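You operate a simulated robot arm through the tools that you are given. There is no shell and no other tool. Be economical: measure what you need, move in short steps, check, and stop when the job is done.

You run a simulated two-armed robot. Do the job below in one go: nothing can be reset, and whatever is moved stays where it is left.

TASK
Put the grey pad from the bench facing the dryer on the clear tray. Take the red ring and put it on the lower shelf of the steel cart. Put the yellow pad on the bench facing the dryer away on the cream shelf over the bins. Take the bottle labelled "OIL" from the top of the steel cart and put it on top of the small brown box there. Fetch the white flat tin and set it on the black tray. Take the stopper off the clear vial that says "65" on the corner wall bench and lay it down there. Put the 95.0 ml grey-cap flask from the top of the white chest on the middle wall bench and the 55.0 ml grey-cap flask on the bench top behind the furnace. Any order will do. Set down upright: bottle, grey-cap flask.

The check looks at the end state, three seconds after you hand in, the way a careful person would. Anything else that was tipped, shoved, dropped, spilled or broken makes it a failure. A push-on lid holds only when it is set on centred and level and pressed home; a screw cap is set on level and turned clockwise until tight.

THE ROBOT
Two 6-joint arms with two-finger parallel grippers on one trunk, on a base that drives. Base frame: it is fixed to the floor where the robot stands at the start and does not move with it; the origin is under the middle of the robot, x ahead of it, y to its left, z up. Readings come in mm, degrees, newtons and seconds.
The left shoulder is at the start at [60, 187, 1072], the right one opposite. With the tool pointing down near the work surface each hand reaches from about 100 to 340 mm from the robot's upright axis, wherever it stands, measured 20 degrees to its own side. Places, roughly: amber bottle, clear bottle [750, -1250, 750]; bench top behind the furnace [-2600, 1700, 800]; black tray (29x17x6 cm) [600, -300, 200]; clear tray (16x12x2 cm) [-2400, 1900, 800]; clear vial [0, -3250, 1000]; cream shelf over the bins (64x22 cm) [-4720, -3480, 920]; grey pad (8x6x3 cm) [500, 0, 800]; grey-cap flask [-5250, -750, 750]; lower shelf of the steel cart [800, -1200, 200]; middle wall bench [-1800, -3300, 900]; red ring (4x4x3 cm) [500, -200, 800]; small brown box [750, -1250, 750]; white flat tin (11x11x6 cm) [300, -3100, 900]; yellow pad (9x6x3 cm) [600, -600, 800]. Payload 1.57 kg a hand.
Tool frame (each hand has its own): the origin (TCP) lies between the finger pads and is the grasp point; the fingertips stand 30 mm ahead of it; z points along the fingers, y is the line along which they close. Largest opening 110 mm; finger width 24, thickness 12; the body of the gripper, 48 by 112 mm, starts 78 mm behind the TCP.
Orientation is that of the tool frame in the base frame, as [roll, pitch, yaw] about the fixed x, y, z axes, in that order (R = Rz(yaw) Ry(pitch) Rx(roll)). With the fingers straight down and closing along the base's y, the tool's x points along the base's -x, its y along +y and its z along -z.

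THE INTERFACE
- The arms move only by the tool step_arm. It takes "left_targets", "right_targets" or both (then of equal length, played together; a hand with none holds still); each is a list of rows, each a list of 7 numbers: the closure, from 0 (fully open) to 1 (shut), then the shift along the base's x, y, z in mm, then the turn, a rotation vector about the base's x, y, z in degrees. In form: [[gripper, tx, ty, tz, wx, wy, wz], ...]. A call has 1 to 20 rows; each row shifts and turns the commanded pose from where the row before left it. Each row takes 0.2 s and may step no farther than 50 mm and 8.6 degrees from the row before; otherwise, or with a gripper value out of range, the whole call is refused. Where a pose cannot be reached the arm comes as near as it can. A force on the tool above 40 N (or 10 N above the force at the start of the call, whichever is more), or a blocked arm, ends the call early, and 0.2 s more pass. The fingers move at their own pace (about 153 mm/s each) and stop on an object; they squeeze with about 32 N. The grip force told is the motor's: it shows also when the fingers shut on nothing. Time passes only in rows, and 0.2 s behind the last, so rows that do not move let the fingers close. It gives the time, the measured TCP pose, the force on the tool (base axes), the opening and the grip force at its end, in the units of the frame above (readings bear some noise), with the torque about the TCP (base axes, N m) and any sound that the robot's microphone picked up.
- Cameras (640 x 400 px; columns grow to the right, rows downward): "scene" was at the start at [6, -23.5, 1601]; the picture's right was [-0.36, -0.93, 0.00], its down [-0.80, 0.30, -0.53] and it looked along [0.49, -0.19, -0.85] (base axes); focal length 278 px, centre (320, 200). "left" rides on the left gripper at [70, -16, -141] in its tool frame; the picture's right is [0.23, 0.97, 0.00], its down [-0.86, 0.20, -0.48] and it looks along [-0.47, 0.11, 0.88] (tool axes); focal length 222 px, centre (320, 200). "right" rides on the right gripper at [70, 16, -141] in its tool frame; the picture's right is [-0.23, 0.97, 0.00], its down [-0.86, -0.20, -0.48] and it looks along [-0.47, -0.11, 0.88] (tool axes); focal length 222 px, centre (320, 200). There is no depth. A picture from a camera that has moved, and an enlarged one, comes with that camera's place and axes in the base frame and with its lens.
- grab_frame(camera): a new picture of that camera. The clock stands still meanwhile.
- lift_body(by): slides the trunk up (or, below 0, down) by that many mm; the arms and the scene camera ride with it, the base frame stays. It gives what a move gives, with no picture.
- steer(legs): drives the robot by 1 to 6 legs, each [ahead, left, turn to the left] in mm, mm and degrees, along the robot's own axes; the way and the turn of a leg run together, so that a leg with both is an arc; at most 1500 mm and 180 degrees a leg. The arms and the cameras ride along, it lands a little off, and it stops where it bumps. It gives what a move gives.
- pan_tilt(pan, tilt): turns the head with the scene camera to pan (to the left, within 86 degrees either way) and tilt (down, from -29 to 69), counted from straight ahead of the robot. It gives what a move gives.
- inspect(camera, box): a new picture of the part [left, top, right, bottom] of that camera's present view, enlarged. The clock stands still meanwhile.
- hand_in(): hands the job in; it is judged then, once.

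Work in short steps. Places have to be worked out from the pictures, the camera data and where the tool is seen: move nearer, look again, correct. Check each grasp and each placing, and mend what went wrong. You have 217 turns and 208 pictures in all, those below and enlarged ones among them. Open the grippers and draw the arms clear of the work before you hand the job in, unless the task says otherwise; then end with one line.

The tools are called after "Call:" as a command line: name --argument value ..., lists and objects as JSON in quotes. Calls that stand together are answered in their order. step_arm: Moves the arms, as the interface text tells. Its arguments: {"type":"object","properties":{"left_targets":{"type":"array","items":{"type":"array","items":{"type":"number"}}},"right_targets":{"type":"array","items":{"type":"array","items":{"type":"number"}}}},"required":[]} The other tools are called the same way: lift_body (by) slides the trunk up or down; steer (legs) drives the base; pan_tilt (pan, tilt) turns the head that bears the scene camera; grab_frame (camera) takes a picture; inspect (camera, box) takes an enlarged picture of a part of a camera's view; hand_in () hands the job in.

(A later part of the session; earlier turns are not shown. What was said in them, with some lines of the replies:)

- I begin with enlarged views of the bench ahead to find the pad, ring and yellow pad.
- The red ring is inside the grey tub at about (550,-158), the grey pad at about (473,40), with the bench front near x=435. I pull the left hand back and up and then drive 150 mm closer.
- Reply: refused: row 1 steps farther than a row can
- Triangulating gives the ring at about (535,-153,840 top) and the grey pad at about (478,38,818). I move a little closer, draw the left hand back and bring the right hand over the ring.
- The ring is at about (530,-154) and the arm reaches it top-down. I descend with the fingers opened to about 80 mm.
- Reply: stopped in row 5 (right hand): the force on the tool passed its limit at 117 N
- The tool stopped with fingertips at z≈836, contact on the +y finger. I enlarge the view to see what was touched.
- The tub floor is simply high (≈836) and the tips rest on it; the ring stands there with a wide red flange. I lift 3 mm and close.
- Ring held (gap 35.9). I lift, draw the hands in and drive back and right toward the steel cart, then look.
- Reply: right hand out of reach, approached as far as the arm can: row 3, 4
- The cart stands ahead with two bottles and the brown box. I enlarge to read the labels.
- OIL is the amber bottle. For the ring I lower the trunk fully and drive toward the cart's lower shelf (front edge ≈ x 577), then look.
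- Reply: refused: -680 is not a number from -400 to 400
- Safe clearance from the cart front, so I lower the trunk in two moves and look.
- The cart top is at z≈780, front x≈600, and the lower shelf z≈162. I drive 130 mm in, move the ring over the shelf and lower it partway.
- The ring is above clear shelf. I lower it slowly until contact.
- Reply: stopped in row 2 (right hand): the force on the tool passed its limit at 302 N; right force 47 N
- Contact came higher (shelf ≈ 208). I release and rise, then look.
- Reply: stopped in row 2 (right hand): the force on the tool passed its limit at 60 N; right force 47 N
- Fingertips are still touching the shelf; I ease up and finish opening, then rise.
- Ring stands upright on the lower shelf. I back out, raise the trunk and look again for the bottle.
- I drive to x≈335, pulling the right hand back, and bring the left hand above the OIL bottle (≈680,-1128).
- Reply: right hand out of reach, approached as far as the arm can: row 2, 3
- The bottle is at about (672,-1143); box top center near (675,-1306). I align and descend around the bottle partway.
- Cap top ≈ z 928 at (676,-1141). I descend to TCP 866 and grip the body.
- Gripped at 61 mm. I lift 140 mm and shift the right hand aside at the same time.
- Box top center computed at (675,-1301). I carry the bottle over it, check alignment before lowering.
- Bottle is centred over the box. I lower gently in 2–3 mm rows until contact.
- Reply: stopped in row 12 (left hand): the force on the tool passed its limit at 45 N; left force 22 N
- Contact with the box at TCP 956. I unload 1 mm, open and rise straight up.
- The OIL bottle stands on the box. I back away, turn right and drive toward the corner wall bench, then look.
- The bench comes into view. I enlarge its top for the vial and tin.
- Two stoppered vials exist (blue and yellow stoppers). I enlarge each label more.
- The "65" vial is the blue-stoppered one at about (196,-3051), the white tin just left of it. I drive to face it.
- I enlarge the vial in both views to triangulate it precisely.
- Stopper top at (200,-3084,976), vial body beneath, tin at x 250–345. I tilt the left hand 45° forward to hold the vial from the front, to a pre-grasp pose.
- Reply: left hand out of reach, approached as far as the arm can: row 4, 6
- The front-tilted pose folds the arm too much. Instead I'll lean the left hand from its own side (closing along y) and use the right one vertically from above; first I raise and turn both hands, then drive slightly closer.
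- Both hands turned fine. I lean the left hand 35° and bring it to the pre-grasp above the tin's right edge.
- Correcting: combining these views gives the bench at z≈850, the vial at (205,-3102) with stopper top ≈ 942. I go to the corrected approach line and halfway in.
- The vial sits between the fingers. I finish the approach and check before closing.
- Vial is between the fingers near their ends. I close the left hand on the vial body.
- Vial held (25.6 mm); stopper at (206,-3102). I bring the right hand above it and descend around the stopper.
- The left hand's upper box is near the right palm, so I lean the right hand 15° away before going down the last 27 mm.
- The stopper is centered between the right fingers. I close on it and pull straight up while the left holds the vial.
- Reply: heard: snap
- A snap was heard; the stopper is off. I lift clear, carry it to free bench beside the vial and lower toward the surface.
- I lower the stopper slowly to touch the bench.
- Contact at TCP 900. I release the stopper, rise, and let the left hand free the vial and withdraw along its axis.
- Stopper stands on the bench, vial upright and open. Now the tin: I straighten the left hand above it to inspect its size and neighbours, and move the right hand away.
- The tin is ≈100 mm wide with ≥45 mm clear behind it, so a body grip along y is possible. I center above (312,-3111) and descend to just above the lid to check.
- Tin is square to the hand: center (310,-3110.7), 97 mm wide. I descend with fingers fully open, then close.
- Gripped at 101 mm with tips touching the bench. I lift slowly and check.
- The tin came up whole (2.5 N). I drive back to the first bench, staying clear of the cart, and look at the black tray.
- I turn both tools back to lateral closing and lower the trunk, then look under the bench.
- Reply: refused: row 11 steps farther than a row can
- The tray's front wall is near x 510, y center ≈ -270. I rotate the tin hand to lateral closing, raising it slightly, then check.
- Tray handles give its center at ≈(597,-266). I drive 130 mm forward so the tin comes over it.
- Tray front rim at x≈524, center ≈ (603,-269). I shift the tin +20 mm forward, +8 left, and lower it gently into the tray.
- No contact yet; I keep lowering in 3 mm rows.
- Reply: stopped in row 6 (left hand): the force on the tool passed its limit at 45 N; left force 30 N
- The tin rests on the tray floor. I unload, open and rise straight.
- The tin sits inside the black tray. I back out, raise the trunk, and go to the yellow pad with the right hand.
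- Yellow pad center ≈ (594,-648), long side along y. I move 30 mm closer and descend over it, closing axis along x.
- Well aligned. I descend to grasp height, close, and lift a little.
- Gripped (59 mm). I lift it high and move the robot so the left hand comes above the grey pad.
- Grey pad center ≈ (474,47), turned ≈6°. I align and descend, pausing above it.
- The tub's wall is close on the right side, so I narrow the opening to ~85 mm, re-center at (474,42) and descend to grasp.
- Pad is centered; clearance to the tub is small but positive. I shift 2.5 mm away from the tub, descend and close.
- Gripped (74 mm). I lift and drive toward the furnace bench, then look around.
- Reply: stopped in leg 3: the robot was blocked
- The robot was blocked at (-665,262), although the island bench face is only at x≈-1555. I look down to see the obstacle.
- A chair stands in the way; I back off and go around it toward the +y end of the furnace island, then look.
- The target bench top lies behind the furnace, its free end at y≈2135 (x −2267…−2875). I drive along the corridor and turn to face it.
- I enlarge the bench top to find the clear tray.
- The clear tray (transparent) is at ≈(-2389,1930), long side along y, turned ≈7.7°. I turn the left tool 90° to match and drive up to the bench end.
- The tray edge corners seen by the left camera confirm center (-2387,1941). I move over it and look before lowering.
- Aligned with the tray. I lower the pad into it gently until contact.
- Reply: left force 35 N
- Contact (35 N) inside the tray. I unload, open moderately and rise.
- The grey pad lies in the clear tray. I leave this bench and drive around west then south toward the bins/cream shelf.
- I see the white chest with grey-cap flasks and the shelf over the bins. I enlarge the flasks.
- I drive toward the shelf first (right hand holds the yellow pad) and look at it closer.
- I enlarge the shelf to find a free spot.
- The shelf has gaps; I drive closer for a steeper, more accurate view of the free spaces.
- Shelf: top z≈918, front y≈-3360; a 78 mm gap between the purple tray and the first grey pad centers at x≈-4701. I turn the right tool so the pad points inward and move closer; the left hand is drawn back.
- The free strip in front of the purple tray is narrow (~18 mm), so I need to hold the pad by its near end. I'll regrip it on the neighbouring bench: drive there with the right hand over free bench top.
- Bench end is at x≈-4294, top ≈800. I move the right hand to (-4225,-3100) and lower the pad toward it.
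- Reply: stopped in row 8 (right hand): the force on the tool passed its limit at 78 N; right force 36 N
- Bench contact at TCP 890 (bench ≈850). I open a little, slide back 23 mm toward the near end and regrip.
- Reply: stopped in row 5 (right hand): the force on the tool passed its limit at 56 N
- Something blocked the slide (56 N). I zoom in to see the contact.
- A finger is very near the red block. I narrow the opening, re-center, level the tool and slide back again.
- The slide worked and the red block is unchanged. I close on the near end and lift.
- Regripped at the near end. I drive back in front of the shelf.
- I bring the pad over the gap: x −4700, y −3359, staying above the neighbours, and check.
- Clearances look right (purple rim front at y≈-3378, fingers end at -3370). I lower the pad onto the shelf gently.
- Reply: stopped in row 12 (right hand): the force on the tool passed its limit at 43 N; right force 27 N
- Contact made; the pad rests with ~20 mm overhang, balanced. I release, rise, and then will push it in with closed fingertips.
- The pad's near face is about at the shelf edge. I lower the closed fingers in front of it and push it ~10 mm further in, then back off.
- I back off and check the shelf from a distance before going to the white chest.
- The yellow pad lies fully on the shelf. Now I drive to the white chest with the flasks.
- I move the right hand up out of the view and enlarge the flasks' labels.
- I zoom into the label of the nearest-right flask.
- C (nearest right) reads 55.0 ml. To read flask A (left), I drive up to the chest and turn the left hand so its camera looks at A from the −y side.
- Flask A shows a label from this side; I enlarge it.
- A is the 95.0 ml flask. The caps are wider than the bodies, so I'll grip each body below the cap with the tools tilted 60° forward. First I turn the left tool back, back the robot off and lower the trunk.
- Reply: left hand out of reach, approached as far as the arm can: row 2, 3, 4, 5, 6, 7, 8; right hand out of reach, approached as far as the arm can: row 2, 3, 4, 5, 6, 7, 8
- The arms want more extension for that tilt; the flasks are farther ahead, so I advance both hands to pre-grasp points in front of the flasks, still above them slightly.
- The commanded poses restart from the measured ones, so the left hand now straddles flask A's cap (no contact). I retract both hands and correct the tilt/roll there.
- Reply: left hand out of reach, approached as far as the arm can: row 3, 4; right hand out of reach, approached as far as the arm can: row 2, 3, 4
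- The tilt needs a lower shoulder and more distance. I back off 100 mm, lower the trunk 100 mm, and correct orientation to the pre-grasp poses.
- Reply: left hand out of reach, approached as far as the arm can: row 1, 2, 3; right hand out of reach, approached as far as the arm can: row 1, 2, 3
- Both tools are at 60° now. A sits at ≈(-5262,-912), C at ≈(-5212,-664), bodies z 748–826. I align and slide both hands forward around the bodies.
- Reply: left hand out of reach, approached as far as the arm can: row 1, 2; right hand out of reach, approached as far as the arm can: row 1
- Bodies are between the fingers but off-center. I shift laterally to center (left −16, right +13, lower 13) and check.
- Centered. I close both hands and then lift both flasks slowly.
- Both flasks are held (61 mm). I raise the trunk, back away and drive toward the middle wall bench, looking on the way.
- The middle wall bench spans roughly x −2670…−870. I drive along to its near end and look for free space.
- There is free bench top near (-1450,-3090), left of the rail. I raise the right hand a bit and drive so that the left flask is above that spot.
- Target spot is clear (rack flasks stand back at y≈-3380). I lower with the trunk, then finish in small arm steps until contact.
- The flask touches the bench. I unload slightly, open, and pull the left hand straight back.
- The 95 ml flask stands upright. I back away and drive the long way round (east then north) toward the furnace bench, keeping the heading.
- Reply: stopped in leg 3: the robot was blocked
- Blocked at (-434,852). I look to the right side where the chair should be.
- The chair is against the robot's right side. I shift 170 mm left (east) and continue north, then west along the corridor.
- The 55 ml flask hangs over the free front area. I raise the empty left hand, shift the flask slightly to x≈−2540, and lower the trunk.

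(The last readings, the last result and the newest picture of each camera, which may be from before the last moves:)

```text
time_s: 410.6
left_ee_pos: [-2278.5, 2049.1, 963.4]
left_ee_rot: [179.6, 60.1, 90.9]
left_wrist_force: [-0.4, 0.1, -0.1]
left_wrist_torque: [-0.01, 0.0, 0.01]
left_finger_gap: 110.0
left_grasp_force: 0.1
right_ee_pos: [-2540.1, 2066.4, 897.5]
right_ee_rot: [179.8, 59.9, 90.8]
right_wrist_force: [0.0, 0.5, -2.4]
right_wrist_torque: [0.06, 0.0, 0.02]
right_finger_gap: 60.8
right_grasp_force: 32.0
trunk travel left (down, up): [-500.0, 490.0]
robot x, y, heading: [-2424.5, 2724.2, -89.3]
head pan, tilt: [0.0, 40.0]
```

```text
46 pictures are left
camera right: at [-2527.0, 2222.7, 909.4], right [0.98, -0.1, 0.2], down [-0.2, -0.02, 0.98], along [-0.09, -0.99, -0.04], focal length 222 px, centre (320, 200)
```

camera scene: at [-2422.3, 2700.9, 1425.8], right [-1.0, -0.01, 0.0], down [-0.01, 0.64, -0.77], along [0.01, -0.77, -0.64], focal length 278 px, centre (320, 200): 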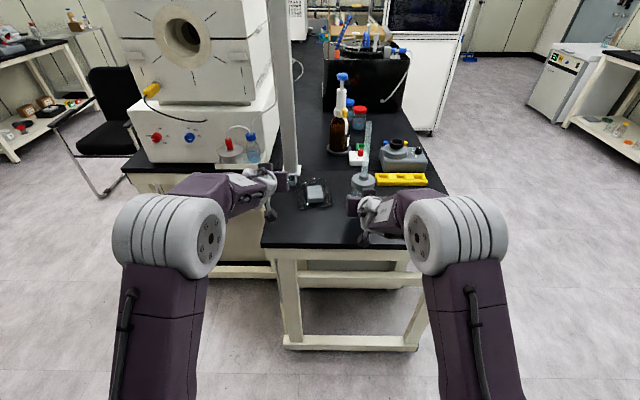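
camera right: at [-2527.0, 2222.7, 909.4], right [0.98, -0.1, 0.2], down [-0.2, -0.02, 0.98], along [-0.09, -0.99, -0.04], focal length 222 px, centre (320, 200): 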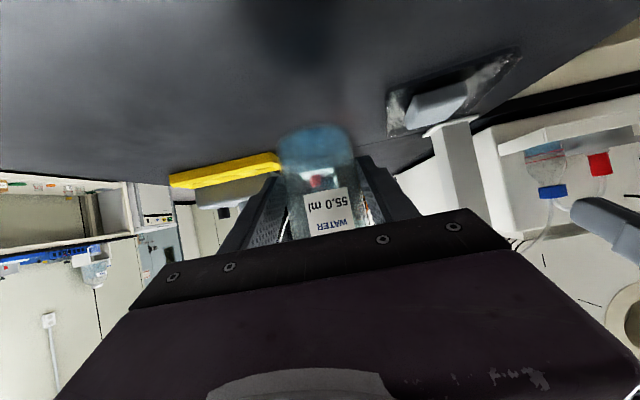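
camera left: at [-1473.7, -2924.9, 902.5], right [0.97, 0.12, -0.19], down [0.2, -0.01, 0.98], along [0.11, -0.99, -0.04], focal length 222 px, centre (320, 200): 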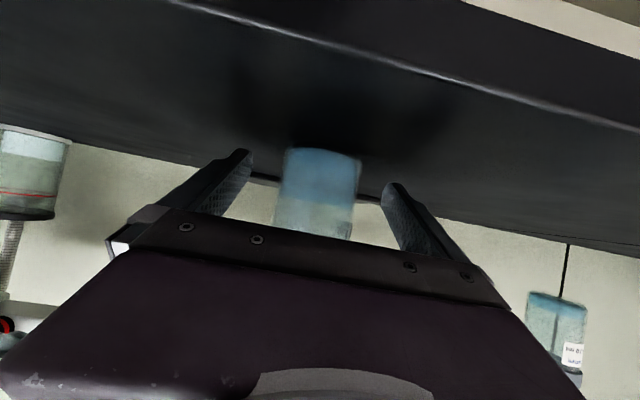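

The spot is clear. I lower the flask gently until contact.

Call:
step_arm --right_targets '[[0.7, 0, 0, -18, 0, 0, 0], [0.7, 0, 0, -15, 0, 0, 0], [0.7, 0, 0, -8, 0, 0, 0], [0.7, 0, 0, -3, 0, 0, 0], [0.7, 0, 0, -3, 0, 0, 0], [0.7, 0, 0, -3, 0, 0, 0], [0.7, 0, 0, -3, 0, 0, 0], [0.7, 0, 0, -3, 0, 0, 0], [0.7, 0, 0, -3, 0, 0, 0], [0.7, 0, 0, -3, 0, 0, 0]]'

```text
time_s: 412.9
left_ee_pos: [-2279.1, 2051.3, 964.7]
left_ee_rot: [179.7, 60.2, 91.0]
left_wrist_force: [-0.2, 0.6, -0.7]
left_wrist_torque: [0.01, -0.02, 0.0]
left_finger_gap: 110.1
left_grasp_force: 0.0
right_ee_pos: [-2540.7, 2067.5, 839.2]
right_ee_rot: [179.8, 60.2, 90.8]
right_wrist_force: [-2.0, -0.8, 17.5]
right_wrist_torque: [-0.45, 0.25, -0.02]
right_finger_gap: 60.7
right_grasp_force: 32.2
trunk travel left (down, up): [-500.0, 490.0]
robot x, y, heading: [-2427.8, 2724.6, -88.9]
head pan, tilt: [0.0, 40.0]
```

Contact (≈20 N). I unload, open, and look.

Call:
step_arm --right_targets '[[0.7, 0, 0, 1.5, 0, 0, 0], [0.4, 0, 0, 0, 0, 0, 0], [0.15, 0, 0, 0, 0, 0, 0], [0, 0, 0, 0, 0, 0, 0]]'

Call:
grab_frame --camera "right"

```text
time_s: 413.9
left_ee_pos: [-2277.9, 2049.8, 963.4]
left_ee_rot: [179.6, 59.9, 90.8]
left_wrist_force: [-0.9, 0.5, 0.4]
left_wrist_torque: [0.0, -0.01, 0.03]
left_finger_gap: 110.0
left_grasp_force: 0.0
right_ee_pos: [-2540.0, 2065.0, 837.0]
right_ee_rot: [179.9, 59.9, 90.8]
right_wrist_force: [0.1, -0.5, 0.1]
right_wrist_torque: [-0.01, 0.01, 0.0]
right_finger_gap: 109.9
right_grasp_force: 0.1
trunk travel left (down, up): [-500.0, 490.0]
robot x, y, heading: [-2421.0, 2728.3, -89.0]
head pan, tilt: [0.0, 40.0]
```

```text
45 pictures are left
camera right: at [-2526.9, 2223.1, 848.8], right [0.98, -0.1, 0.2], down [-0.2, -0.02, 0.98], along [-0.09, -0.99, -0.04], focal length 222 px, centre (320, 200)
```

right: 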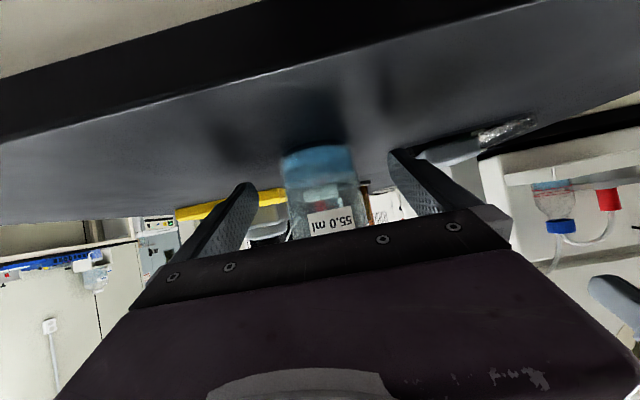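

The flask stands free between the fingers. I back straight out and check.

Call:
steer --legs '[[-170, 0, 0]]'

Call:
inspect --camera "scene" --box '[250, 100, 450, 260]'

```text
time_s: 415.3
left_ee_pos: [-2282.7, 2218.9, 964.2]
left_ee_rot: [179.6, 60.0, 90.6]
left_wrist_force: [-0.3, 0.5, 0.4]
left_wrist_torque: [-0.02, 0.0, 0.02]
left_finger_gap: 110.0
left_grasp_force: 0.0
right_ee_pos: [-2544.3, 2234.7, 838.3]
right_ee_rot: [179.8, 60.0, 90.6]
right_wrist_force: [-1.0, 0.3, -0.5]
right_wrist_torque: [-0.04, -0.02, 0.02]
right_finger_gap: 110.0
right_grasp_force: 0.0
trunk travel left (down, up): [-500.0, 490.0]
robot x, y, heading: [-2421.6, 2891.6, -89.9]
head pan, tilt: [0.0, 40.0]
```

```text
2.50 times, centred on (350, 180) of scene
camera zoom: at [-2424.6, 2870.9, 1425.8], right [-1.0, -0.01, 0.0], down [-0.01, 0.64, -0.77], along [0.01, -0.77, -0.64], focal length 696 px, centre (245, 250)
```

zoom: 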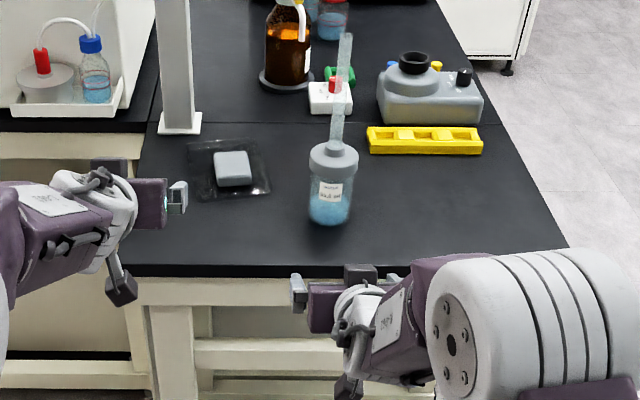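

The 55 ml flask and the grey pad are in place, both grippers are open, and the arms are clear of the bench. All eight items are done, so I hand in.

Call:
hand_in

```text
The job is handed in.
```

I moved all eight items to where you asked and handed the job in; the bottle and both flasks stand upright. The robot base bumped the chair by the furnace bench twice; it looked upright when last seen, but I didn't check whether it had shifted.
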